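You operate a simulated robot arm through the tools that you are given. There is no shell and no other tool. Be economical: measure what you need, move in short steps, check, and stop when the job is done.

Carry out the task below with a simulated two-armed robot. There is one attempt and no reset: what you move stays moved.

JOB
Put the water glass on the ledge before the belt. Take the water bottle from the top of the pump bench and put it on the trough drainer. Count the jars on the top of the pump bench, then put as many of the colour jars from the top of the pump bench on the top of the feed bench. Fetch the cup seven and set it in the drip pan one. Put the beaker two on the top of the pump bench away on the rack shelf four. Stack the bag that says "L75" from the top of the pump bench on top of the bag labelled "L71". Open the upper bench drawer, fetch the sealed jar from the top of the pump bench and set it in the inside of the upper bench drawer and shut the drawer again. Put the tube three on the top of the pump bench away on the upper hose shelf. The order is free. Set down upright: water glass, water bottle, colour jar, beaker two, sealed jar.
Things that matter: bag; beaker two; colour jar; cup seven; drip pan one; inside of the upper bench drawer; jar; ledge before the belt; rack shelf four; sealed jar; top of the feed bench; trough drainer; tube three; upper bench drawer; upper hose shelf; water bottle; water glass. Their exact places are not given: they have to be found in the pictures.

The check looks at the end state, three seconds after you hand in, the way a careful person would. Anything else that was tipped, shoved, dropped, spilled or broken makes it a failure.

ROBOT AND FRAMES
Two 6-joint arms with two-finger grippers on one trunk, on a base that drives. Base frame: it is fixed to the floor where the robot stands at the start and does not move with it; the origin is under the middle of the robot, x ahead of it, y to its left, z up; the surface under the hand at the start is at about z = 820. Units: mm, rad, N and s.
The left shoulder is at the start at [30, 178, 988], the right one opposite. With the tool pointing down near the work surface each hand reaches from about 440 to 840 mm from the robot's upright axis, wherever it stands, measured 20 degrees to its own side. Places, roughly: bag [750, 750, 1000]; beaker two [500, 750, 750]; colour jar [500, 750, 750]; cup seven [750, 500, 750]; drip pan one [-4000, -1000, 750]; inside of the upper bench drawer [800, -900, 700]; jar [500, 250, 750]; ledge before the belt (20x13 cm) [240, 3640, 840]; rack shelf four [-1500, 5700, 1300]; sealed jar [500, 1000, 750]; top of the feed bench [-2800, 3400, 900]; trough drainer [-2600, -3400, 800]; tube three [750, -250, 750]; upper bench drawer [600, -900, 700]; upper hose shelf [-5500, -4100, 1100]; water bottle [750, 0, 1000]; water glass [500, 0, 750]. Payload 2.54 kg a hand.
Tool frame (each hand has its own): the origin (TCP) lies between the finger pads and is the grasp point; the fingertips stand 30 mm ahead of it; z points along the fingers, y is the line along which they close. The gripper opens to 116 mm. The gripper's body begins 95 mm behind the TCP.
Orientation is that of the tool frame in the base frame, as a unit quaternion [x, y, z, w]. With the fingers straight down and closing along the base's y, the tool's x points along the base's -x, its y along +y and its z along -z.

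CONTROLS
- The arms move only by the tool move_arm. It takes "left_series", "right_series" or both (then of equal length, played together; a hand with none holds still); each is a list of rows, each an object of numbers (a shift or turn left out is 0, a gripper value left out holds the last): "claw": the finger opening in mm, from 0 to 116; "dx", "dy", "dz": the shift along the base's x, y, z in mm; "wx", "wy", "wz": the turn, a rotation vector about the base's x, y, z in rad. In form: [{"claw": .., "dx": .., "dy": .., "dz": .., "wx": .., "wy": .., "wz": ..}, ...]. A call has 1 to 8 rows; each row is the pose to reach, as a shift and turn from the pose commanded when the call began. Rows are played at 5 a second. More than 50 mm and 0.15 rad between two rows, or a gripper value outside its range, and nothing of the call is played. A pose out of reach is approached as far as the arm can. The call stops where the force on the tool passes 40 N (or 10 N more than at its start, if that is more) or the arm is blocked; 0.2 s more then pass. Each finger travels about 153 mm/s and halts on what it meets, pressing with about 31 N; the grip force reading is that of the motor and also rises with nothing between the fingers. The clock runs only during rows and for 0.2 s after the last one: add rows that repeat a pose to give the fingers time. It gives the time, the measured TCP pose, the force on the tool (base axes), the opening and the grip force at its end, in the units of the frame above (readings bear some noise), with the torque about the TCP (base axes, N m) and any sound that the robot's microphone picked up.
- Cameras (640 x 400 px; columns grow to the right, rows downward): "scene" is now at [37.1, 9.9, 1698.9]; the picture's right is [0.13, -0.99, 0.00], its down [-0.85, -0.11, -0.52] and it looks along [0.51, 0.07, -0.86] (base axes); focal length 221 px, centre (320, 200). "left" rides on the left gripper at [69, 15, -122] in its tool frame; the picture's right is [-0.21, 0.98, 0.00], its down [-0.83, -0.18, -0.53] and it looks along [-0.52, -0.12, 0.85] (tool axes); focal length 251 px, centre (320, 200). "right" rides on the right gripper at [69, -15, -122] in its tool frame; the picture's right is [0.21, 0.98, 0.00], its down [-0.83, 0.18, -0.53] and it looks along [-0.52, 0.11, 0.85] (tool axes); focal length 251 px, centre (320, 200).
- capture(camera): a new picture of that camera. No time passes.
- slide_trunk(by): slides the trunk up (or, below 0, down) by that many mm; the arms and the scene camera ride with it, the base frame stays. It gives what a move gives, with no picture.
- roll_base(legs): drives the robot by 1 to 6 legs, each [ahead, left, turn to the left] in mm, mm and rad, along the robot's own axes; the way and the turn of a leg run together, so that a leg with both is an arc; at most 1500 mm and 3.142 rad a leg. The arms and the cameras ride along, it lands a little off, and it stops where it bumps. It gives what a move gives.
- aim_head(pan, tilt): turns the head with the scene camera to pan (to the left, within 2.496 rad either way) and tilt (down, from -0.506 to 1.204), counted from straight ahead of the robot. It gives what a move gives.
- probe_pixels(camera, pixels): there is no depth. For up to 12 entries [column, row, z] of the newest picture of that camera ("zoom" is the newest enlarged one), the place [x, y] in the base frame at which the ray of that pixel passes the height z, good to about 2 mm. No time passes.
- zoom(camera, box): a new picture of the part [left, top, right, bottom] of that camera's present view, enlarged. No time passes.
- hand_in(): hands the job in; it is judged then, once.

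Work in short steps. Measure before you move; look again where a grasp or a placing could have gone wrong, and mend it. You have 350 turns and 272 pictures in all, those below and enlarged ones among them. Open the grippers and draw the arms clear of the work before you hand the job in, unless the task says otherwise.

The tools are called after ">>>" by a JSON object that holds its "api" and its "payload". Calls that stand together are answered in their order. move_arm: Moves the arms, as the interface text tells. Its arguments: {"type":"object","properties":{"left_series":{"type":"array","items":{"type":"object","properties":{"claw":{"type":"number"},"dx":{"type":"number"},"dy":{"type":"number"},"dz":{"type":"number"},"wx":{"type":"number"},"wy":{"type":"number"},"wz":{"type":"number"}}}},"right_series":{"type":"array","items":{"type":"object","properties":{"claw":{"type":"number"},"dx":{"type":"number"},"dy":{"type":"number"},"dz":{"type":"number"},"wx":{"type":"number"},"wy":{"type":"number"},"wz":{"type":"number"}}}}},"required":[]} The other tools are called the same way: slide_trunk (by) slides the trunk up or down; roll_base (legs) drives the base; aim_head (pan, tilt) turns the head that bears the scene camera; capture (camera) takes a picture; probe_pixels (camera, pixels) gives the place at which the rays of pixels pass given heights; zoom (camera, box) takes an enlarged picture of a part of a camera's view; hand_in () hands the job in.

At the start:

```text
time: 0.0
left_tcp_pos: [498.0, 365.0, 1187.9]
left_tool_rot: [0.001, 1.0, 0.0, 0.0]
left_contact_force: [0.9, 0.5, -0.2]
left_ft_torque: [-0.01, 0.0, -0.01]
left_gripper_width: 115.6
left_finger_force: 0.0
right_tcp_pos: [563.7, -139.5, 1253.2]
right_tool_rot: [0.001, 1.0, 0.0, 0.0]
right_contact_force: [0.7, -0.5, 0.3]
right_ft_torque: [-0.01, 0.02, 0.01]
right_gripper_width: 116.0
right_finger_force: 0.0
trunk travel left (down, up): [-200.0, 340.0]
robot x, y, heading: [-3.1, 0.6, -0.002]
head pan, tilt: [0.133, 1.028]
```

scene: 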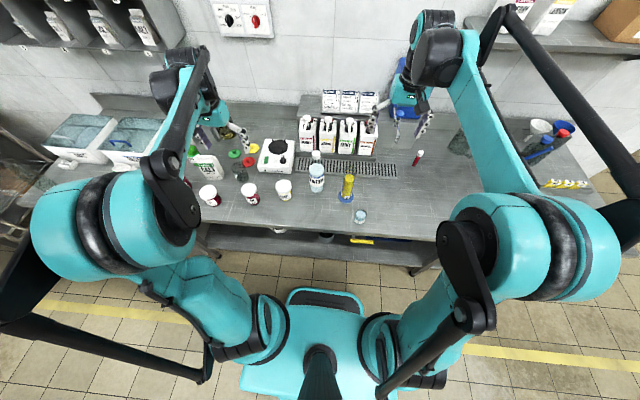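
right: 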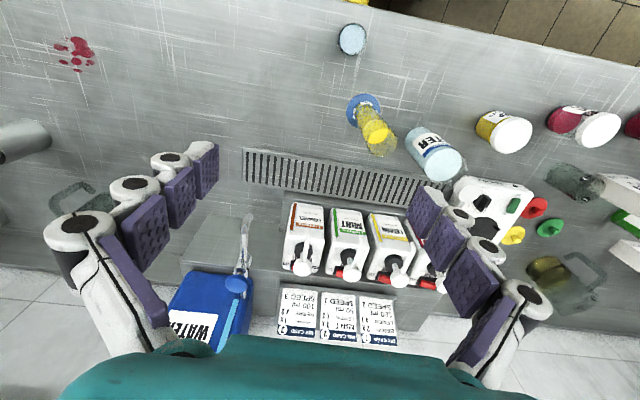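
left: 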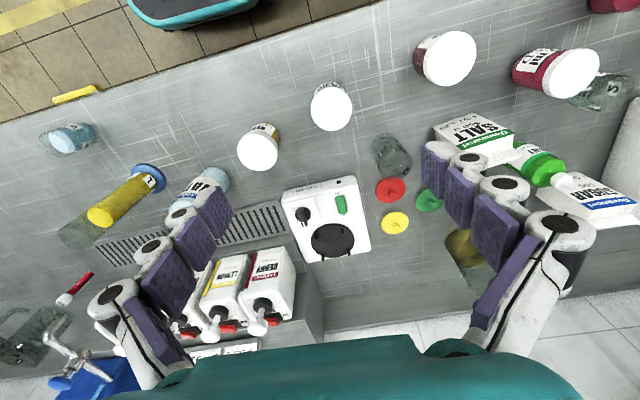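

The bench shows jars, bottle, cylinder and more. I'll enlarge the scene view's bench parts to read labels.

>>> {"api": "zoom", "payload": {"camera": "scene", "box": [170, 80, 330, 230]}}

>>> {"api": "zoom", "payload": {"camera": "scene", "box": [290, 80, 450, 230]}}

>>> {"api": "zoom", "payload": {"camera": "left", "box": [230, 0, 640, 260]}}

```text
2.67 times, centred on (250, 155) of scene
```

zoom: 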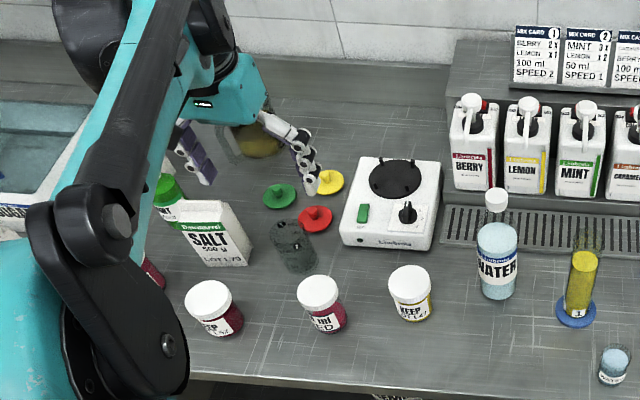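

```text
2.67 times, centred on (370, 155) of scene
```

zoom: 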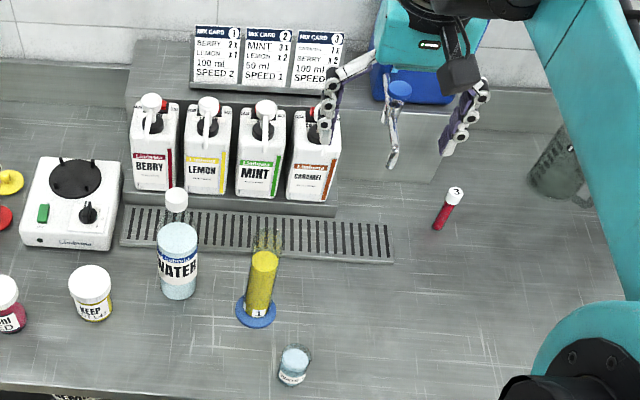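

```text
1.54 times, centred on (435, 130) of left
```

zoom: 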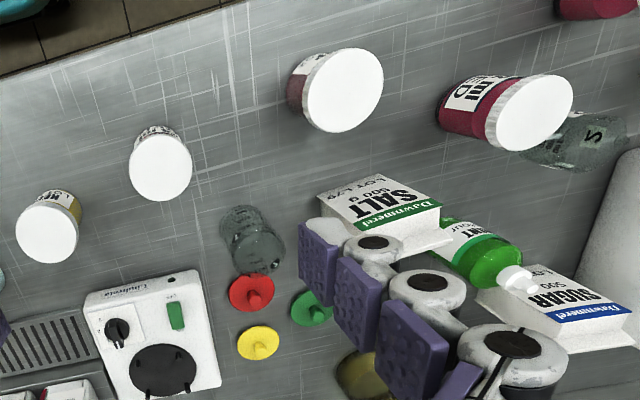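

The left end of the bench is hidden by the arm. I turn the head left to see it and the rest.

>>> {"api": "aim_head", "payload": {"pan": 0.9, "tilt": 0.8}}

>>> {"api": "capture", "payload": {"camera": "scene"}}

>>> {"api": "aim_head", "payload": {"pan": -0.7, "tilt": 0.8}}

>>> {"api": "capture", "payload": {"camera": "scene"}}

```text
time: 1.1
left_tcp_pos: [498.8, 365.2, 1188.6]
left_tool_rot: [0.0, 1.0, -0.001, 0.0]
left_contact_force: [0.3, -0.3, 0.4]
left_ft_torque: [-0.01, 0.01, -0.01]
left_gripper_width: 116.0
left_finger_force: 0.1
right_tcp_pos: [562.1, -141.4, 1252.5]
right_tool_rot: [0.0, 1.0, 0.0, 0.0]
right_contact_force: [-0.1, 1.1, -0.1]
right_ft_torque: [0.02, 0.0, 0.01]
right_gripper_width: 116.2
right_finger_force: 0.1
trunk travel left (down, up): [-200.0, 340.0]
robot x, y, heading: [1.2, 0.7, -0.001]
head pan, tilt: [0.901, 0.799]
```

```text
265 pictures are left
```

scene: 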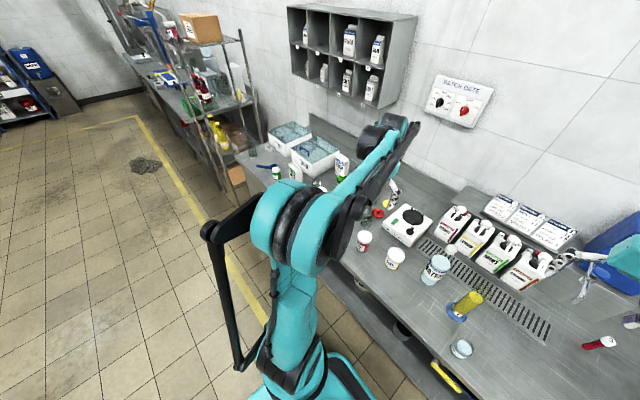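

```text
time: 2.8
left_tcp_pos: [499.0, 365.1, 1187.8]
left_tool_rot: [-0.001, 1.0, 0.0, 0.0]
left_contact_force: [-0.4, -0.1, 0.2]
left_ft_torque: [0.01, -0.01, -0.01]
left_gripper_width: 116.1
left_finger_force: 0.0
right_tcp_pos: [562.0, -140.5, 1252.8]
right_tool_rot: [0.0, 1.0, -0.001, 0.0]
right_contact_force: [-0.5, 0.1, 0.6]
right_ft_torque: [-0.01, -0.02, 0.01]
right_gripper_width: 116.0
right_finger_force: 0.1
trunk travel left (down, up): [-200.0, 340.0]
robot x, y, heading: [1.8, -4.1, 0.0]
head pan, tilt: [-0.7, 0.799]
```

```text
264 pictures are left
```

scene: 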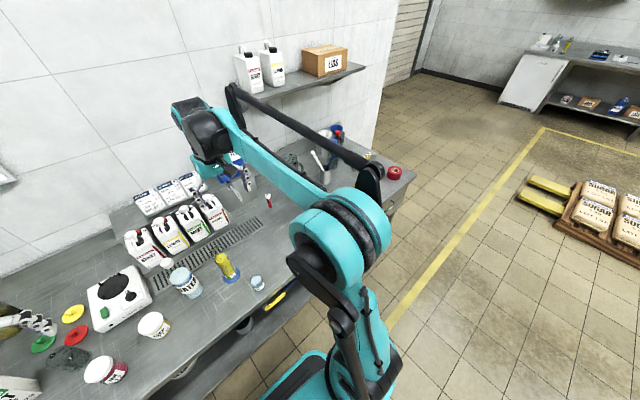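

I back off 350 mm and drive left for a good view of the left part of the bench.

>>> {"api": "roll_base", "payload": {"legs": [[-350, 0, 0], [0, 700, 0]]}}

>>> {"api": "aim_head", "payload": {"pan": 0.0, "tilt": 0.75}}

>>> {"api": "capture", "payload": {"camera": "scene"}}

>>> {"api": "capture", "payload": {"camera": "left"}}

```text
time: 8.5
left_tcp_pos: [155.1, 1068.7, 1188.6]
left_tool_rot: [0.001, 1.0, 0.0, 0.0]
left_contact_force: [-0.1, 0.0, 0.5]
left_ft_torque: [-0.03, 0.02, 0.01]
left_gripper_width: 115.7
left_finger_force: 0.1
right_tcp_pos: [217.6, 564.9, 1252.7]
right_tool_rot: [0.001, 1.0, 0.0, 0.0]
right_contact_force: [-0.6, -0.6, -0.3]
right_ft_torque: [-0.01, -0.04, -0.01]
right_gripper_width: 116.1
right_finger_force: 0.1
trunk travel left (down, up): [-200.0, 340.0]
robot x, y, heading: [-348.3, 705.0, -0.004]
head pan, tilt: [-0.7, 0.799]
```

```text
time: 9.6
left_tcp_pos: [154.5, 1069.5, 1187.9]
left_tool_rot: [0.001, 1.0, 0.0, 0.0]
left_contact_force: [0.1, -0.4, -0.2]
left_ft_torque: [0.0, 0.0, 0.0]
left_gripper_width: 116.0
left_finger_force: 0.0
right_tcp_pos: [217.8, 564.2, 1252.0]
right_tool_rot: [0.001, 1.0, 0.0, -0.001]
right_contact_force: [-0.4, -0.3, 1.2]
right_ft_torque: [0.01, 0.01, -0.04]
right_gripper_width: 115.9
right_finger_force: 0.0
trunk travel left (down, up): [-200.0, 340.0]
robot x, y, heading: [-346.5, 706.2, -0.004]
head pan, tilt: [0.0, 0.75]
```

```text
263 pictures are left
```

scene: 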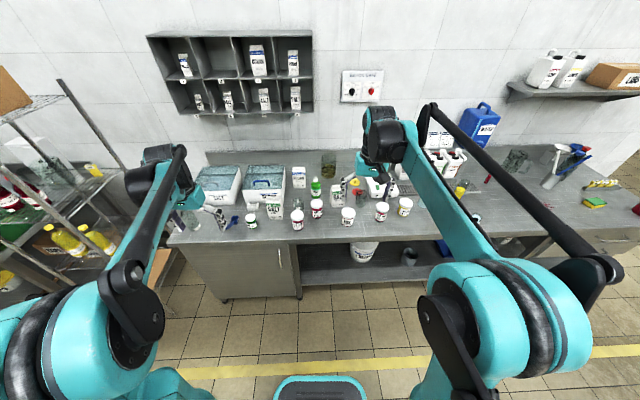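

```text
262 pictures are left
```

left: 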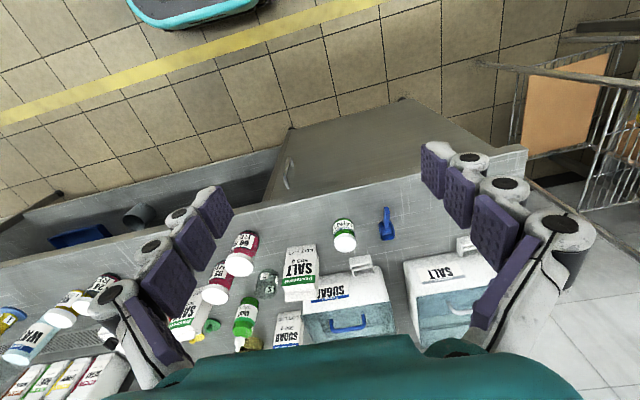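

>>> {"api": "zoom", "payload": {"camera": "scene", "box": [180, 140, 340, 240]}}

>>> {"api": "zoom", "payload": {"camera": "scene", "box": [280, 140, 440, 240]}}

>>> {"api": "zoom", "payload": {"camera": "scene", "box": [140, 20, 320, 130]}}

>>> {"api": "zoom", "payload": {"camera": "left", "box": [80, 200, 420, 360]}}

```text
4.00 times, centred on (260, 190) of scene
```

zoom: 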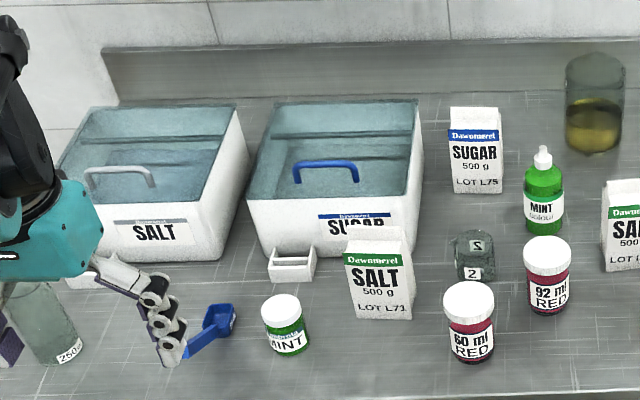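

```text
4.00 times, centred on (360, 190) of scene
```

zoom: 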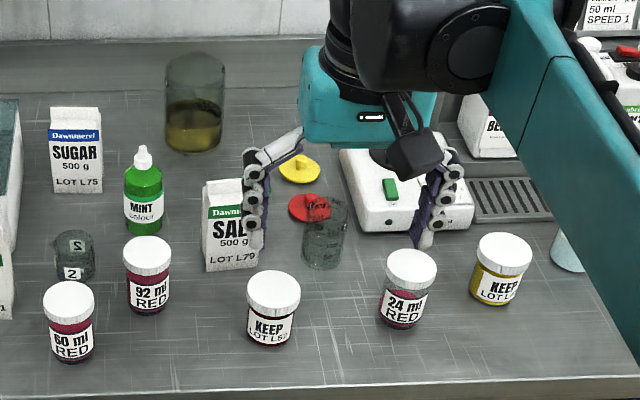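

```text
3.56 times, centred on (230, 75) of scene
```

zoom: 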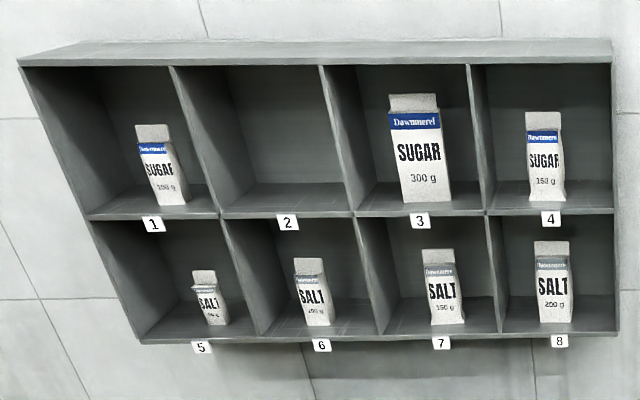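

```text
1.88 times, centred on (250, 280) of left
```

zoom: 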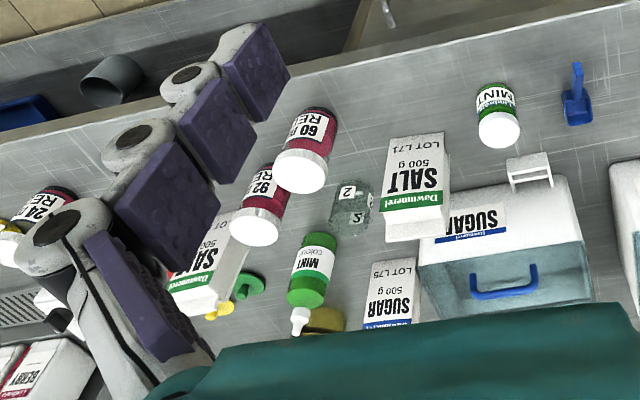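

I locate the objects by probing their base pixels (scene picture) at bench height z≈820.

>>> {"api": "probe_pixels", "payload": {"camera": "scene", "pixels": [[252, 227, 820], [297, 229, 820], [317, 217, 820], [348, 226, 820], [381, 221, 820], [404, 215, 820], [298, 209, 820], [275, 218, 820], [298, 187, 820], [184, 111, 1200]]}}

>>> {"api": "zoom", "payload": {"camera": "scene", "box": [335, 190, 415, 240]}}

>>> {"api": "zoom", "payload": {"camera": "scene", "box": [235, 200, 315, 240]}}

```text
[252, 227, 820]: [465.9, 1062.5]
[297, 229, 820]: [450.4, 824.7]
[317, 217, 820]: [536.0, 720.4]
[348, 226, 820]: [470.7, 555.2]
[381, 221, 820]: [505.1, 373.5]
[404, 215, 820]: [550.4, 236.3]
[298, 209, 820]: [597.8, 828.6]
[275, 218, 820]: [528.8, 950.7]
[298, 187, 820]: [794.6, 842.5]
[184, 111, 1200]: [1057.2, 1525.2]
```

```text
8.00 times, centred on (375, 215) of scene
```

zoom: 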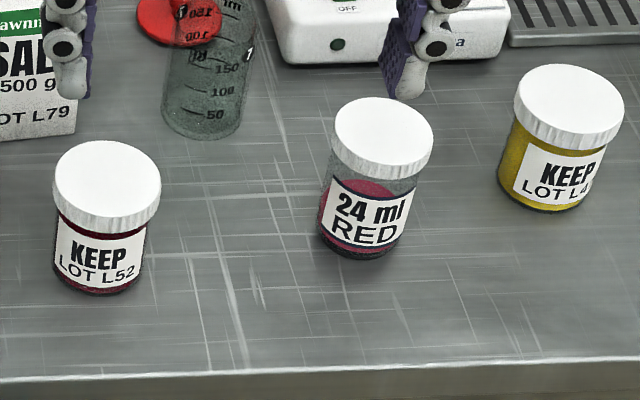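

```text
8.00 times, centred on (275, 220) of scene
```

zoom: 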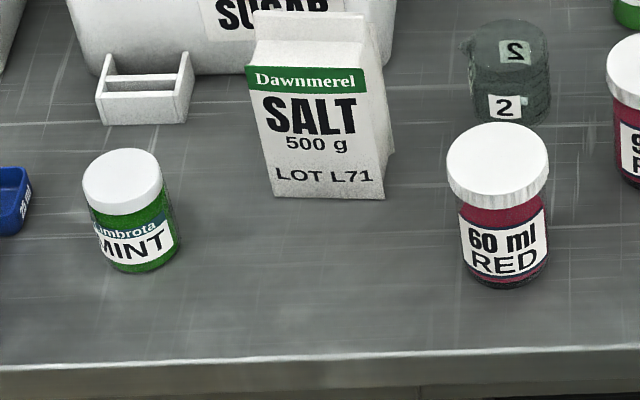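

I see KEEP jars (2), RED colour jars 60/92/24 ml, green MINT sealed jar, beaker 2, bags L75/L71. I drive up to the bench at y≈650 to stack the bag first.

>>> {"api": "roll_base", "payload": {"legs": [[370, -50, 0.004]]}}

>>> {"api": "aim_head", "payload": {"pan": 0.2, "tilt": 0.9}}

>>> {"api": "capture", "payload": {"camera": "scene"}}

>>> {"api": "capture", "payload": {"camera": "left"}}

>>> {"api": "capture", "payload": {"camera": "right"}}

```text
time: 11.9
left_tcp_pos: [524.4, 1024.4, 1187.6]
left_tool_rot: [-0.003, 1.0, 0.0, -0.001]
left_contact_force: [-0.2, -0.5, -0.2]
left_ft_torque: [0.02, 0.02, -0.02]
left_gripper_width: 115.9
left_finger_force: 0.0
right_tcp_pos: [592.6, 519.7, 1252.8]
right_tool_rot: [-0.003, 1.0, 0.0, 0.0]
right_contact_force: [0.0, -0.3, -0.6]
right_ft_torque: [-0.01, -0.02, -0.02]
right_gripper_width: 115.9
right_finger_force: 0.1
trunk travel left (down, up): [-200.0, 340.0]
robot x, y, heading: [26.3, 658.6, 0.007]
head pan, tilt: [0.0, 0.75]
```

```text
time: 12.7
left_tcp_pos: [523.7, 1024.1, 1188.4]
left_tool_rot: [-0.004, 1.0, 0.0, 0.001]
left_contact_force: [0.5, -1.2, -0.1]
left_ft_torque: [0.01, 0.0, -0.02]
left_gripper_width: 116.0
left_finger_force: 0.0
right_tcp_pos: [592.2, 520.1, 1253.4]
right_tool_rot: [-0.004, 1.0, 0.0, 0.0]
right_contact_force: [-0.2, -0.5, -0.2]
right_ft_torque: [-0.04, 0.02, 0.02]
right_gripper_width: 116.2
right_finger_force: 0.1
trunk travel left (down, up): [-200.0, 340.0]
robot x, y, heading: [28.0, 653.7, 0.009]
head pan, tilt: [0.201, 0.901]
```

```text
255 pictures are left
```

scene: 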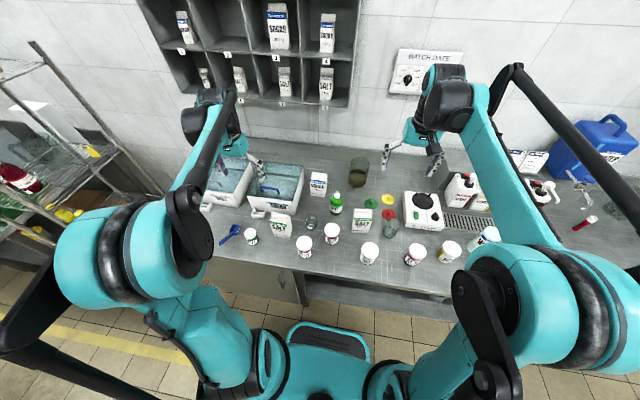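

```text
254 pictures are left
```

left: 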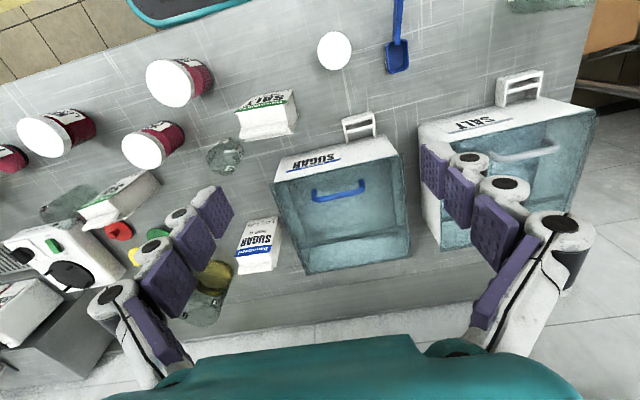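

```text
253 pictures are left
```

right: 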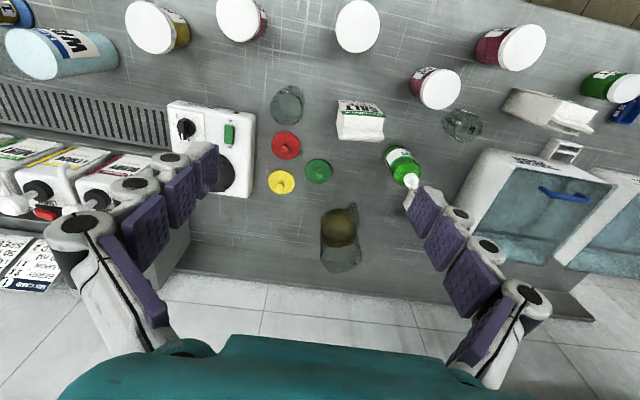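

I enlarge the two bags in the scene and left views.

>>> {"api": "zoom", "payload": {"camera": "scene", "box": [260, 165, 340, 245]}}

>>> {"api": "zoom", "payload": {"camera": "left", "box": [190, 70, 350, 290]}}

```text
5.00 times, centred on (300, 205) of scene
```

zoom: 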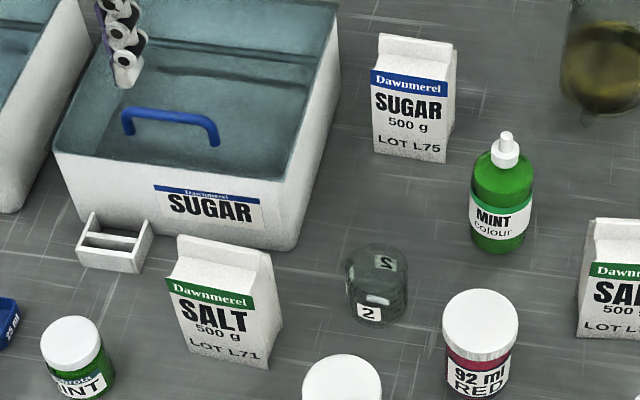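

```text
1.82 times, centred on (270, 180) of left
```

zoom: 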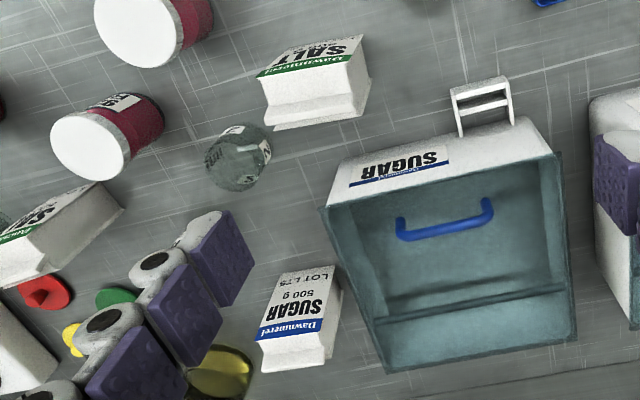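

I enlarge the L79 twin in the right view to understand the top shape, and L71 in the left view more strongly.

>>> {"api": "zoom", "payload": {"camera": "right", "box": [325, 85, 405, 155]}}

>>> {"api": "zoom", "payload": {"camera": "left", "box": [225, 80, 305, 150]}}

>>> {"api": "zoom", "payload": {"camera": "right", "box": [490, 75, 610, 175]}}

```text
5.71 times, centred on (365, 120) of right
```

zoom: 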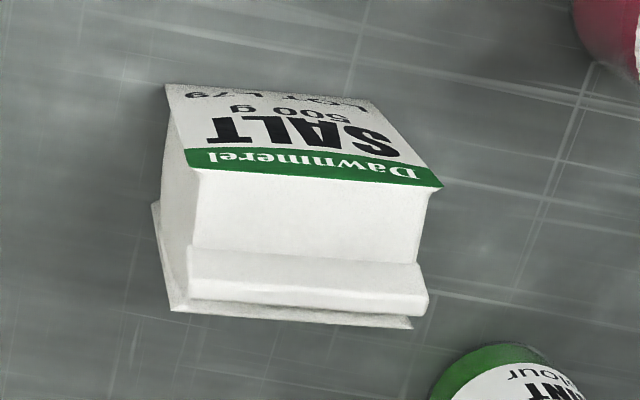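

```text
5.71 times, centred on (265, 115) of left
```

zoom: 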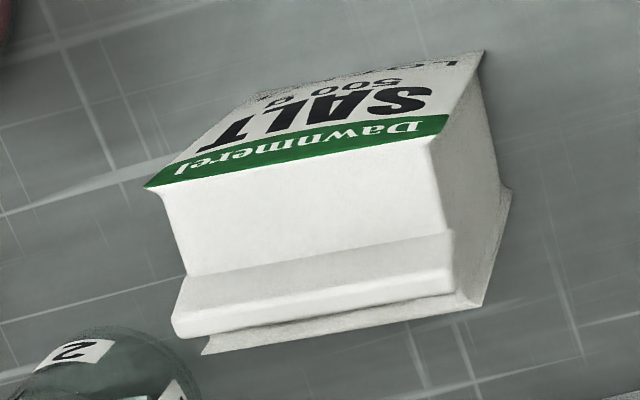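

```text
4.00 times, centred on (550, 125) of right
```

zoom: 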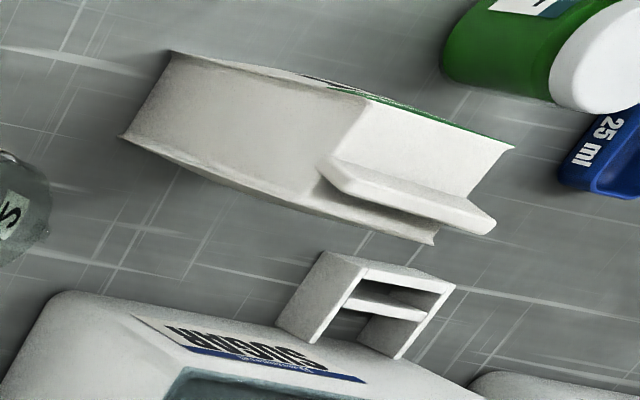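

I probe the bag corners: bottoms at z 820 and candidate tops, in the scene picture.

>>> {"api": "zoom", "payload": {"camera": "scene", "box": [260, 165, 340, 245]}}

>>> {"api": "probe_pixels", "payload": {"camera": "zoom", "pixels": [[377, 152, 820], [442, 163, 820], [372, 70, 910], [449, 80, 910], [190, 350, 820], [267, 370, 820], [282, 327, 820], [166, 279, 910], [254, 296, 910], [180, 238, 935], [270, 254, 935], [385, 320, 820]]}}

>>> {"api": "probe_pixels", "payload": {"camera": "left", "pixels": [[235, 115, 910], [288, 96, 910], [291, 80, 820], [298, 128, 820], [252, 132, 940], [288, 124, 940], [277, 218, 820], [243, 217, 820], [238, 255, 910], [271, 248, 910], [278, 262, 820], [240, 275, 940]]}}

```text
5.00 times, centred on (300, 205) of scene
```

zoom: 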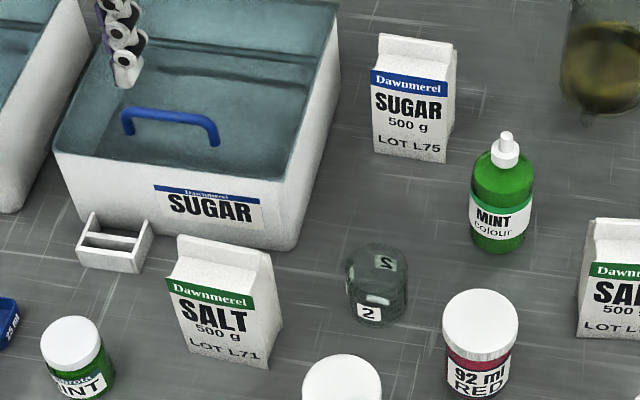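

```text
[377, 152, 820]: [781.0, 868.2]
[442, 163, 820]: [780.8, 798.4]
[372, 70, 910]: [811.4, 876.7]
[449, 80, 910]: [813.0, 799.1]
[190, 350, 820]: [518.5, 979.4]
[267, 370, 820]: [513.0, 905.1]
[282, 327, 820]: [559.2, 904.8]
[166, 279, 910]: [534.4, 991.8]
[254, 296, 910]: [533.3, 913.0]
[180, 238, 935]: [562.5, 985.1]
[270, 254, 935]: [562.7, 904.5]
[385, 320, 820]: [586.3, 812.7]
```

```text
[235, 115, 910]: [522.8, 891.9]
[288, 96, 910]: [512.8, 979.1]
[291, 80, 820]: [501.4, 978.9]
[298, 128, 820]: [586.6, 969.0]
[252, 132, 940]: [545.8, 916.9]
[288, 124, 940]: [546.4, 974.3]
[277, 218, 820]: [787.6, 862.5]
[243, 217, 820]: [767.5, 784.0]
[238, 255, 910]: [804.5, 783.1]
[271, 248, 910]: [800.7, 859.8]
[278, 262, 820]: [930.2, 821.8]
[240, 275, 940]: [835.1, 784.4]
```

Bags are about 76 (y) × 44 (x) × 125 mm plus a centred fin; L75 centre ≈ (803, 833), L71 ≈ (540, 942). I bring the left hand above L75 while turning the closing line to x.

>>> {"api": "move_arm", "payload": {"left_series": [{"dx": 20, "dy": -10, "wz": -0.15}, {"dx": 50, "dy": -30, "wz": -0.3}, {"dx": 90, "dy": -55, "wz": -0.45}, {"dx": 130, "dy": -80, "wz": -0.6}, {"dx": 170, "dy": -105, "wz": -0.75}, {"dx": 210, "dy": -135, "wz": -0.9}, {"dx": 245, "dy": -165, "wz": -1.05}, {"dx": 279, "dy": -191, "wz": -1.2}]}}

>>> {"api": "move_arm", "payload": {"left_series": [{"wz": -0.12}, {"wz": -0.24}, {"wz": -0.37}, {"wz": -0.37, "dz": -30}]}}

>>> {"api": "capture", "payload": {"camera": "left"}}

```text
time: 14.5
left_tcp_pos: [764.0, 840.9, 1180.2]
left_tool_rot: [0.547, 0.837, 0.0, 0.002]
left_contact_force: [-0.5, 0.0, 1.0]
left_ft_torque: [0.01, -0.12, -0.02]
left_gripper_width: 116.1
left_finger_force: 0.0
left hand out of reach, approached as far as the arm can: row 8
right_tcp_pos: [587.0, 519.2, 1253.7]
right_tool_rot: [-0.003, 1.0, 0.0, 0.001]
right_contact_force: [-0.9, -0.5, 0.8]
right_ft_torque: [0.03, -0.1, 0.01]
right_gripper_width: 116.1
right_finger_force: 0.1
trunk travel left (down, up): [-200.0, 340.0]
robot x, y, heading: [29.1, 659.0, 0.012]
head pan, tilt: [0.201, 0.901]
```

```text
time: 15.5
left_tcp_pos: [768.2, 840.2, 1146.7]
left_tool_rot: [0.705, 0.709, -0.001, 0.0]
left_contact_force: [-0.5, -0.9, -1.0]
left_ft_torque: [-0.04, -0.01, 0.01]
left_gripper_width: 115.7
left_finger_force: 0.0
right_tcp_pos: [591.6, 519.2, 1253.9]
right_tool_rot: [-0.003, 1.0, 0.0, 0.0]
right_contact_force: [-0.1, 0.0, -0.2]
right_ft_torque: [-0.02, -0.02, 0.0]
right_gripper_width: 116.0
right_finger_force: 0.1
trunk travel left (down, up): [-200.0, 340.0]
robot x, y, heading: [29.0, 656.8, 0.009]
head pan, tilt: [0.201, 0.901]
```

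```text
246 pictures are left
```

left: 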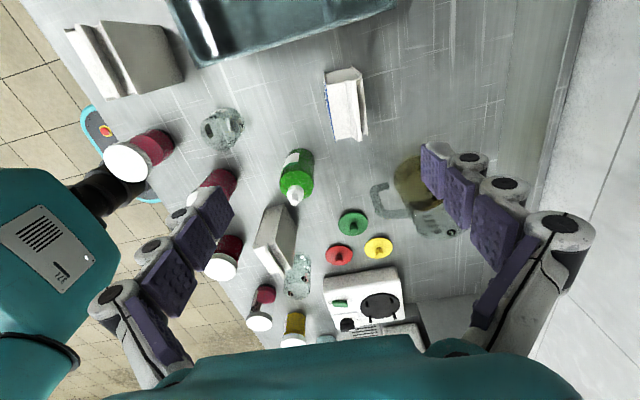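

TCP now over x 768, y 840. I enlarge the bag here and probe its top corners.

>>> {"api": "zoom", "payload": {"camera": "left", "box": [296, 50, 392, 150]}}

>>> {"api": "probe_pixels", "payload": {"camera": "zoom", "pixels": [[320, 200, 945], [320, 200, 820]]}}

```text
4.00 times, centred on (344, 100) of left
```

zoom: 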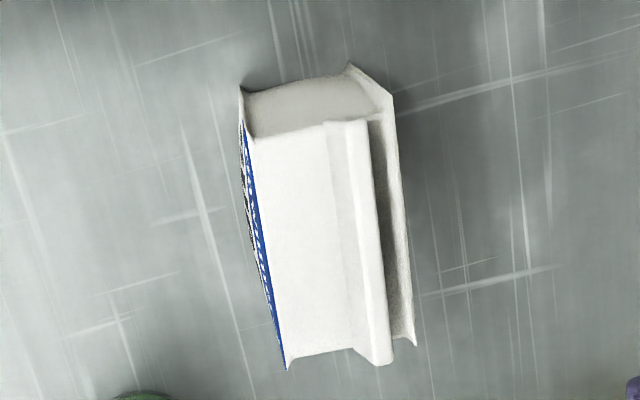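

```text
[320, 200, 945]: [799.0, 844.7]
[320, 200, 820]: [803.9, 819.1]
```

>>> {"api": "probe_pixels", "payload": {"camera": "zoom", "pixels": [[250, 135, 945], [285, 365, 945], [388, 110, 945], [413, 342, 945], [325, 125, 965], [366, 122, 965], [352, 350, 965], [390, 362, 965], [240, 88, 820], [350, 65, 820]]}}

```text
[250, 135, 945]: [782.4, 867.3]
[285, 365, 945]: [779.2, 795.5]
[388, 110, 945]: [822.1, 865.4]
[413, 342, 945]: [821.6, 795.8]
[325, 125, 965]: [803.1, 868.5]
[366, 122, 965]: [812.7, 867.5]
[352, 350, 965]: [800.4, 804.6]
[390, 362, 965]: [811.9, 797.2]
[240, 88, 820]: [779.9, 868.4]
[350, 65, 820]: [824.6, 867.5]
```

Bag L75 spans x 780–823, y 796–868. I lower while centring above it, stopping at z≈1000.

>>> {"api": "move_arm", "payload": {"left_series": [{"dx": 5, "dy": -3, "dz": -40}, {"dx": 15, "dy": -6, "dz": -80}, {"dx": 25, "dy": -9, "dz": -115}, {"dx": 33, "dy": -9, "dz": -140}]}}

```text
time: 16.5
left_tcp_pos: [802.8, 831.2, 1006.6]
left_tool_rot: [0.705, 0.71, 0.0, 0.001]
left_contact_force: [0.5, -0.2, 0.8]
left_ft_torque: [-0.02, 0.02, 0.01]
left_gripper_width: 115.8
left_finger_force: 0.0
right_tcp_pos: [591.6, 519.6, 1253.8]
right_tool_rot: [-0.003, 1.0, 0.0, 0.001]
right_contact_force: [0.1, -0.4, 0.4]
right_ft_torque: [0.0, -0.01, 0.01]
right_gripper_width: 115.8
right_finger_force: 0.1
trunk travel left (down, up): [-200.0, 340.0]
robot x, y, heading: [28.5, 658.8, 0.008]
head pan, tilt: [0.201, 0.901]
```

Good tracking. I lower to z≈900 and close on the bag.

>>> {"api": "move_arm", "payload": {"left_series": [{"dz": -40}, {"dz": -80}, {"dz": -106}, {"dz": -106}]}}

>>> {"api": "capture", "payload": {"camera": "left"}}

```text
time: 17.5
left_tcp_pos: [801.6, 831.1, 899.2]
left_tool_rot: [0.704, 0.71, 0.0, 0.0]
left_contact_force: [-1.0, 0.0, 0.1]
left_ft_torque: [0.0, -0.01, -0.04]
left_gripper_width: 115.8
left_finger_force: 0.0
right_tcp_pos: [592.3, 520.2, 1253.5]
right_tool_rot: [-0.003, 1.0, 0.0, 0.0]
right_contact_force: [0.3, -0.7, 0.2]
right_ft_torque: [-0.01, -0.02, -0.01]
right_gripper_width: 115.9
right_finger_force: 0.0
trunk travel left (down, up): [-200.0, 340.0]
robot x, y, heading: [29.2, 657.5, 0.005]
head pan, tilt: [0.201, 0.901]
```

```text
244 pictures are left
```

left: 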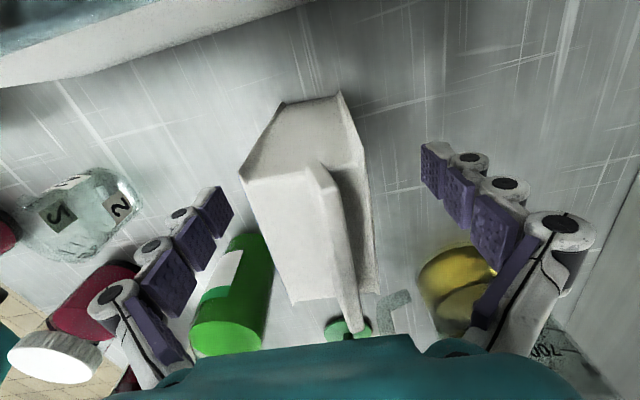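

The bag stands between the fingers; beaker with handle at (460,275) is outside. I close.

>>> {"api": "move_arm", "payload": {"left_series": [{"claw": 70}, {"claw": 45}, {"claw": 30}, {"claw": 30}, {"claw": 30}]}}

```text
time: 18.7
left_tcp_pos: [801.5, 830.4, 899.5]
left_tool_rot: [0.705, 0.709, 0.0, 0.001]
left_contact_force: [1.5, -0.5, 2.6]
left_ft_torque: [-0.01, -0.04, -0.08]
left_gripper_width: 53.5
left_finger_force: 31.0
right_tcp_pos: [590.9, 519.7, 1254.2]
right_tool_rot: [-0.003, 1.0, 0.0, 0.0]
right_contact_force: [-0.3, 0.9, 0.2]
right_ft_torque: [0.02, -0.03, -0.02]
right_gripper_width: 115.8
right_finger_force: 0.0
trunk travel left (down, up): [-200.0, 340.0]
robot x, y, heading: [30.7, 654.2, 0.005]
head pan, tilt: [0.201, 0.901]
```

Gripped at 53.5 mm. Lift 180 mm straight up.

>>> {"api": "move_arm", "payload": {"left_series": [{"dz": 30}, {"dz": 75}, {"dz": 120}, {"dz": 165}, {"dz": 180, "dx": -8}]}}

>>> {"api": "capture", "payload": {"camera": "left"}}

```text
time: 19.9
left_tcp_pos: [791.6, 833.1, 1082.8]
left_tool_rot: [0.704, 0.71, -0.001, 0.002]
left_contact_force: [-0.5, 0.0, -4.5]
left_ft_torque: [0.0, -0.01, 0.02]
left_gripper_width: 53.4
left_finger_force: 30.8
right_tcp_pos: [590.9, 519.6, 1253.3]
right_tool_rot: [-0.004, 1.0, 0.0, 0.0]
right_contact_force: [-0.4, 1.1, -0.5]
right_ft_torque: [0.02, 0.0, -0.02]
right_gripper_width: 116.2
right_finger_force: 0.1
trunk travel left (down, up): [-200.0, 340.0]
robot x, y, heading: [29.0, 657.2, 0.012]
head pan, tilt: [0.201, 0.901]
```

```text
243 pictures are left
```

left: 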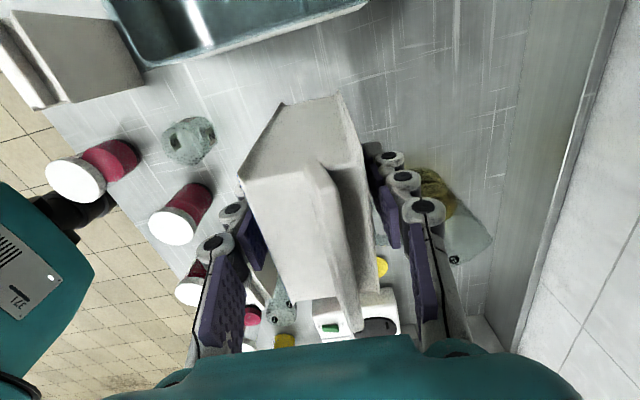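

Held straight, weight ~4.5 N. I raise 30 mm and carry it towards L71 in steps.

>>> {"api": "move_arm", "payload": {"left_series": [{"dz": 30}, {"dx": -40, "dy": 10, "dz": 40}, {"dx": -85, "dy": 20, "dz": 40}, {"dx": -130, "dy": 35, "dz": 40}, {"dx": -175, "dy": 55, "dz": 40}, {"dx": -215, "dy": 80, "dz": 40}, {"dx": -250, "dy": 109, "dz": 40}]}}

>>> {"api": "capture", "payload": {"camera": "left"}}

>>> {"api": "capture", "payload": {"camera": "scene"}}

```text
time: 21.5
left_tcp_pos: [538.9, 940.7, 1122.6]
left_tool_rot: [0.705, 0.709, 0.0, 0.001]
left_contact_force: [-0.9, 0.9, -4.5]
left_ft_torque: [0.01, -0.03, 0.02]
left_gripper_width: 53.4
left_finger_force: 31.0
right_tcp_pos: [589.9, 520.7, 1255.1]
right_tool_rot: [-0.004, 1.0, -0.001, 0.001]
right_contact_force: [0.3, -0.6, 0.4]
right_ft_torque: [-0.02, -0.03, -0.02]
right_gripper_width: 115.8
right_finger_force: 0.0
trunk travel left (down, up): [-200.0, 340.0]
robot x, y, heading: [28.2, 656.7, 0.004]
head pan, tilt: [0.201, 0.901]
```

```text
242 pictures are left
```

left: 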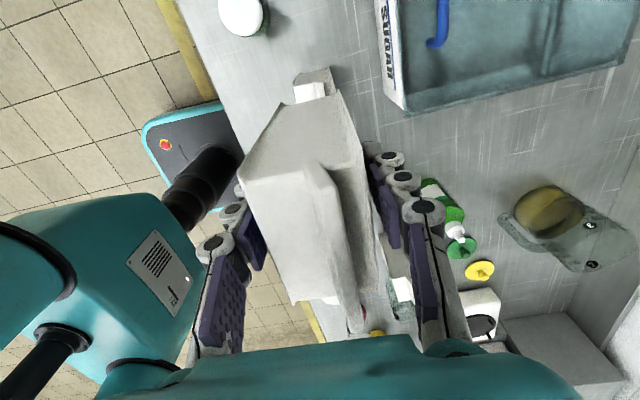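

```text
241 pictures are left
```

scene: 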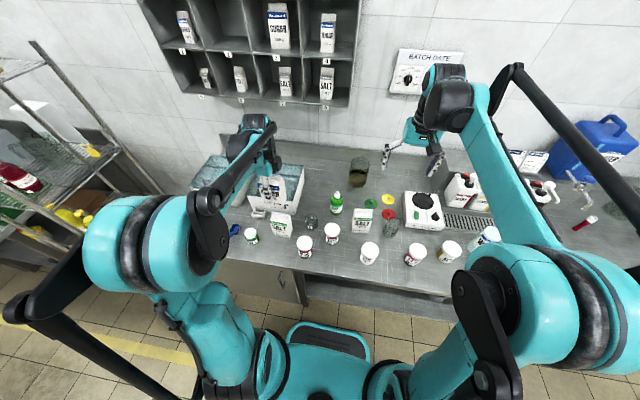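

I enlarge L71 peeking out behind the held bag, in left and scene views.

>>> {"api": "zoom", "payload": {"camera": "left", "box": [230, 50, 390, 150]}}

>>> {"api": "zoom", "payload": {"camera": "scene", "box": [230, 160, 310, 245]}}

```text
4.00 times, centred on (310, 100) of left
```

zoom: 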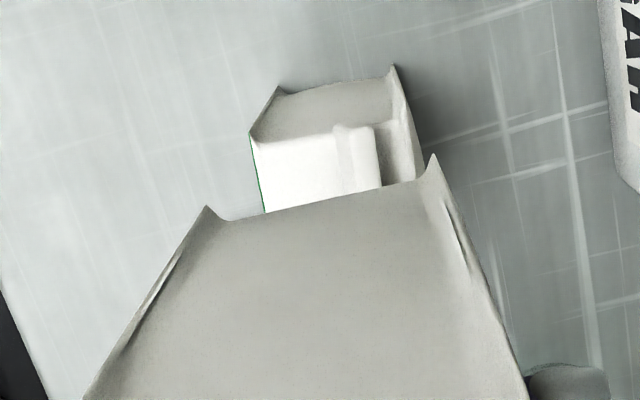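

```text
4.71 times, centred on (270, 202) of scene
```

zoom: 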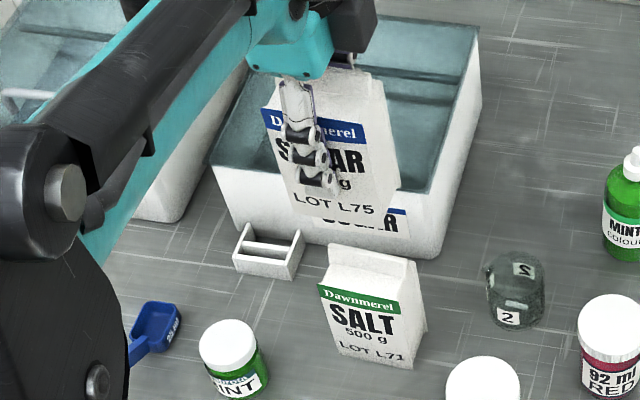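

>>> {"api": "probe_pixels", "payload": {"camera": "left", "pixels": [[293.3, 85, 945], [296.3, 103, 945], [299.5, 72.5, 820], [328.3, 67, 820], [313.8, 82, 965], [323.8, 82, 965], [325, 97, 965], [334.5, 94, 945], [281.5, 102.5, 1003], [338.5, 89.5, 1003]]}}

```text
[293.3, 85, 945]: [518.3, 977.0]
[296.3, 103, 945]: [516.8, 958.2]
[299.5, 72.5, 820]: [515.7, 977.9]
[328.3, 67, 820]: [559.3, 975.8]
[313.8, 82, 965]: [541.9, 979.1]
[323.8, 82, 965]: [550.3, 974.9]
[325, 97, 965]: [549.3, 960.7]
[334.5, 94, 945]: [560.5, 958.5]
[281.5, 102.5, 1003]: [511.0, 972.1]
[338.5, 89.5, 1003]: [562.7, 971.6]
```

L71 centre x≈538 with fin at ≈546; held bag centre ≈537, y aligned. I shift +7 mm in x and lower 55 mm.

>>> {"api": "move_arm", "payload": {"left_series": [{"dx": 7, "dz": -15}, {"dx": 7, "dz": -40}, {"dx": 7, "dz": -55}, {"dx": 7, "dz": -55}]}}

>>> {"api": "zoom", "payload": {"camera": "scene", "box": [230, 160, 310, 245]}}

```text
time: 22.5
left_tcp_pos: [548.0, 939.9, 1068.7]
left_tool_rot: [0.705, 0.71, 0.0, 0.0]
left_contact_force: [0.1, 0.6, -5.1]
left_ft_torque: [0.0, 0.01, -0.01]
left_gripper_width: 53.4
left_finger_force: 30.7
right_tcp_pos: [591.6, 521.0, 1253.7]
right_tool_rot: [-0.004, 1.0, 0.0, 0.0]
right_contact_force: [0.6, 0.2, 0.2]
right_ft_torque: [-0.04, 0.01, 0.01]
right_gripper_width: 115.8
right_finger_force: 0.0
trunk travel left (down, up): [-200.0, 340.0]
robot x, y, heading: [28.6, 656.3, 0.003]
head pan, tilt: [0.201, 0.901]
```

```text
4.71 times, centred on (270, 202) of scene
```

zoom: 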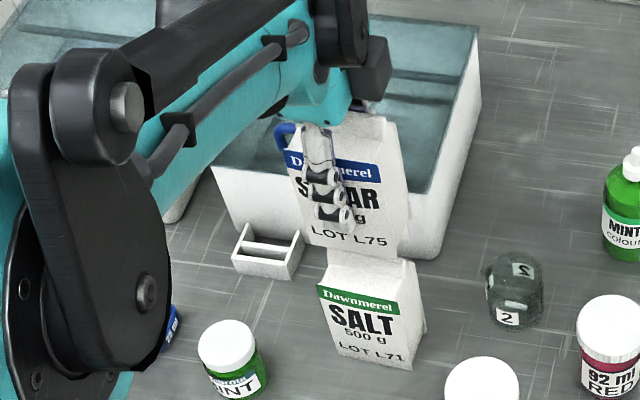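

Near. I lower slowly in 3 mm rows and watch the force.

>>> {"api": "move_arm", "payload": {"left_series": [{"dz": -4}, {"dz": -8}, {"dz": -11}, {"dz": -14}]}}

```text
time: 23.5
left_tcp_pos: [549.1, 940.1, 1051.4]
left_tool_rot: [0.704, 0.71, -0.001, 0.0]
left_contact_force: [0.4, -0.3, -4.6]
left_ft_torque: [0.01, 0.0, -0.04]
left_gripper_width: 53.3
left_finger_force: 30.6
right_tcp_pos: [591.7, 520.2, 1251.7]
right_tool_rot: [-0.004, 1.0, 0.0, 0.0]
right_contact_force: [0.2, -0.1, 0.2]
right_ft_torque: [0.01, -0.01, 0.02]
right_gripper_width: 116.2
right_finger_force: 0.1
trunk travel left (down, up): [-200.0, 340.0]
robot x, y, heading: [29.5, 651.1, 0.006]
head pan, tilt: [0.201, 0.901]
```

>>> {"api": "move_arm", "payload": {"left_series": [{"dx": -2, "dz": -3}, {"dx": -2, "dz": -6}, {"dx": -2, "dz": -8}]}}

```text
time: 24.3
left_tcp_pos: [547.6, 939.1, 1044.0]
left_tool_rot: [0.704, 0.71, -0.001, 0.001]
left_contact_force: [1.3, 0.2, -4.0]
left_ft_torque: [-0.01, -0.01, 0.03]
left_gripper_width: 53.1
left_finger_force: 31.7
right_tcp_pos: [591.9, 519.6, 1253.1]
right_tool_rot: [-0.002, 1.0, 0.0, 0.0]
right_contact_force: [0.2, 0.5, 0.8]
right_ft_torque: [0.01, -0.01, 0.01]
right_gripper_width: 115.9
right_finger_force: 0.0
trunk travel left (down, up): [-200.0, 340.0]
robot x, y, heading: [30.1, 654.7, 0.008]
head pan, tilt: [0.201, 0.901]
```

>>> {"api": "move_arm", "payload": {"left_series": [{"dz": -2}, {"dz": -4}, {"dz": -6}]}}

>>> {"api": "zoom", "payload": {"camera": "scene", "box": [250, 170, 310, 245]}}

```text
time: 25.1
left_tcp_pos: [547.9, 940.4, 1039.1]
left_tool_rot: [0.705, 0.71, -0.001, 0.0]
left_contact_force: [0.5, -0.3, -5.7]
left_ft_torque: [-0.01, 0.03, 0.0]
left_gripper_width: 53.2
left_finger_force: 31.2
right_tcp_pos: [591.3, 520.2, 1253.1]
right_tool_rot: [-0.003, 1.0, 0.001, 0.0]
right_contact_force: [0.4, 0.6, 0.3]
right_ft_torque: [0.06, 0.03, 0.0]
right_gripper_width: 115.9
right_finger_force: 0.1
trunk travel left (down, up): [-200.0, 340.0]
robot x, y, heading: [27.1, 657.3, 0.011]
head pan, tilt: [0.201, 0.901]
```

```text
5.33 times, centred on (280, 208) of scene
```

zoom: 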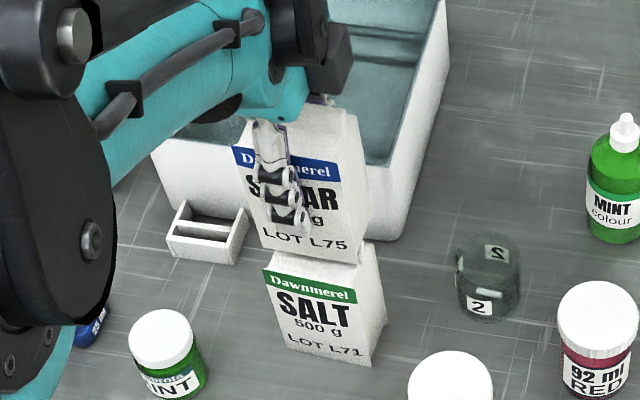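

>>> {"api": "move_arm", "payload": {"left_series": [{"dz": -2}, {"dz": -4}, {"dz": -6}]}}

```text
time: 25.9
left_tcp_pos: [547.7, 941.1, 1031.1]
left_tool_rot: [0.705, 0.71, -0.001, 0.001]
left_contact_force: [0.1, -0.6, -5.1]
left_ft_torque: [0.01, 0.0, 0.03]
left_gripper_width: 53.1
left_finger_force: 31.0
right_tcp_pos: [591.9, 519.0, 1253.9]
right_tool_rot: [-0.003, 1.0, 0.0, -0.001]
right_contact_force: [-0.8, 0.1, -0.3]
right_ft_torque: [-0.01, -0.03, 0.03]
right_gripper_width: 115.7
right_finger_force: 0.1
trunk travel left (down, up): [-200.0, 340.0]
robot x, y, heading: [32.3, 656.6, 0.007]
head pan, tilt: [0.201, 0.901]
```

>>> {"api": "move_arm", "payload": {"left_series": [{"dz": -2}, {"dz": -4}, {"dz": -6}]}}

>>> {"api": "zoom", "payload": {"camera": "scene", "box": [265, 200, 310, 240]}}

```text
time: 26.7
left_tcp_pos: [546.8, 940.9, 1026.1]
left_tool_rot: [0.706, 0.709, -0.001, 0.0]
left_contact_force: [0.1, 0.4, -5.0]
left_ft_torque: [0.01, -0.04, -0.04]
left_gripper_width: 53.3
left_finger_force: 31.4
right_tcp_pos: [593.1, 519.9, 1253.4]
right_tool_rot: [-0.004, 1.0, 0.0, 0.0]
right_contact_force: [0.4, 0.5, 0.9]
right_ft_torque: [-0.02, 0.01, 0.0]
right_gripper_width: 116.0
right_finger_force: 0.1
trunk travel left (down, up): [-200.0, 340.0]
robot x, y, heading: [31.1, 653.0, 0.01]
head pan, tilt: [0.201, 0.901]
```

```text
10.00 times, centred on (288, 220) of scene
```

zoom: 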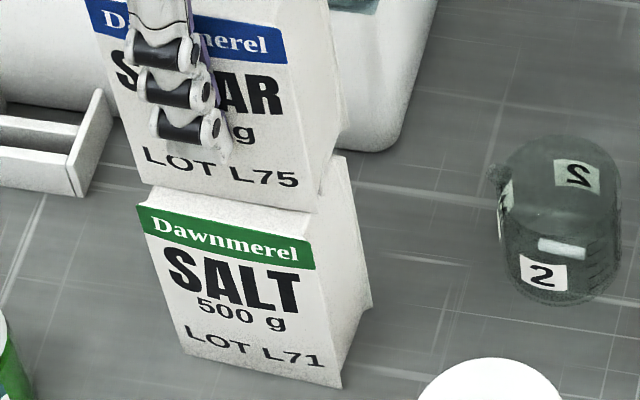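

>>> {"api": "move_arm", "payload": {"left_series": [{"dz": -2}, {"dz": -4}, {"dz": -6}]}}

```text
time: 27.5
left_tcp_pos: [546.6, 939.0, 1021.5]
left_tool_rot: [0.705, 0.709, 0.001, 0.001]
left_contact_force: [4.9, 1.6, 25.1]
left_ft_torque: [0.02, -0.17, 0.01]
left_gripper_width: 53.4
left_finger_force: 31.1
right_tcp_pos: [590.0, 519.6, 1254.3]
right_tool_rot: [-0.003, 1.0, 0.001, 0.001]
right_contact_force: [-0.4, 0.4, -0.5]
right_ft_torque: [-0.02, -0.01, -0.02]
right_gripper_width: 116.1
right_finger_force: 0.0
trunk travel left (down, up): [-200.0, 340.0]
robot x, y, heading: [29.2, 656.5, 0.003]
head pan, tilt: [0.201, 0.901]
```

Contact (25 N). I ease up 2 mm to unload before releasing.

>>> {"api": "move_arm", "payload": {"left_series": [{"dz": 2}, {"dz": 3}]}}

```text
time: 28.1
left_tcp_pos: [546.6, 942.1, 1023.6]
left_tool_rot: [0.704, 0.71, -0.001, 0.0]
left_contact_force: [0.5, 0.3, -4.5]
left_ft_torque: [-0.01, 0.02, -0.03]
left_gripper_width: 53.4
left_finger_force: 30.9
right_tcp_pos: [590.7, 520.3, 1253.1]
right_tool_rot: [-0.003, 1.0, 0.0, 0.0]
right_contact_force: [-0.1, 0.1, 0.0]
right_ft_torque: [0.02, -0.01, 0.03]
right_gripper_width: 116.1
right_finger_force: 0.0
trunk travel left (down, up): [-200.0, 340.0]
robot x, y, heading: [28.2, 658.2, 0.006]
head pan, tilt: [0.201, 0.901]
```

Lower 2.5 mm for light contact.

>>> {"api": "move_arm", "payload": {"left_series": [{"dz": -1.5}, {"dz": -2.2}]}}

```text
time: 28.7
left_tcp_pos: [547.8, 939.5, 1021.3]
left_tool_rot: [0.704, 0.71, -0.001, 0.0]
left_contact_force: [-1.0, 1.1, 2.9]
left_ft_torque: [0.09, -0.05, 0.01]
left_gripper_width: 53.3
left_finger_force: 31.3
right_tcp_pos: [590.6, 519.6, 1253.8]
right_tool_rot: [-0.003, 1.0, 0.001, 0.0]
right_contact_force: [0.1, 0.0, 0.6]
right_ft_torque: [-0.03, -0.03, -0.03]
right_gripper_width: 116.1
right_finger_force: 0.0
trunk travel left (down, up): [-200.0, 340.0]
robot x, y, heading: [26.3, 654.4, 0.01]
head pan, tilt: [0.201, 0.901]
```

Light contact (~+7 N net). I open the fingers a little at a time.

>>> {"api": "move_arm", "payload": {"left_series": [{"claw": 56}, {"claw": 60}, {"claw": 60}]}}

>>> {"api": "zoom", "payload": {"camera": "scene", "box": [250, 170, 310, 245]}}

>>> {"api": "capture", "payload": {"camera": "left"}}

```text
time: 29.5
left_tcp_pos: [547.6, 941.4, 1021.0]
left_tool_rot: [0.705, 0.71, -0.001, -0.001]
left_contact_force: [-0.1, 0.0, -0.2]
left_ft_torque: [-0.01, 0.03, -0.01]
left_gripper_width: 60.1
left_finger_force: 0.1
right_tcp_pos: [592.2, 519.0, 1253.2]
right_tool_rot: [-0.003, 1.0, 0.0, 0.0]
right_contact_force: [0.2, -0.9, 0.4]
right_ft_torque: [-0.01, -0.03, -0.07]
right_gripper_width: 116.0
right_finger_force: 0.0
trunk travel left (down, up): [-200.0, 340.0]
robot x, y, heading: [28.3, 652.8, 0.008]
head pan, tilt: [0.201, 0.901]
```

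```text
5.33 times, centred on (280, 208) of scene
```

zoom: 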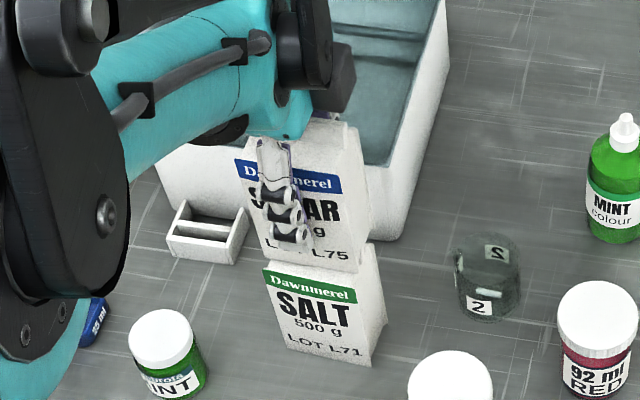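

```text
234 pictures are left
```

left: 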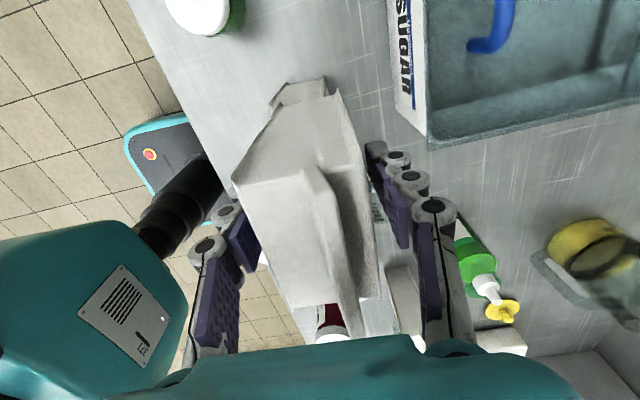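

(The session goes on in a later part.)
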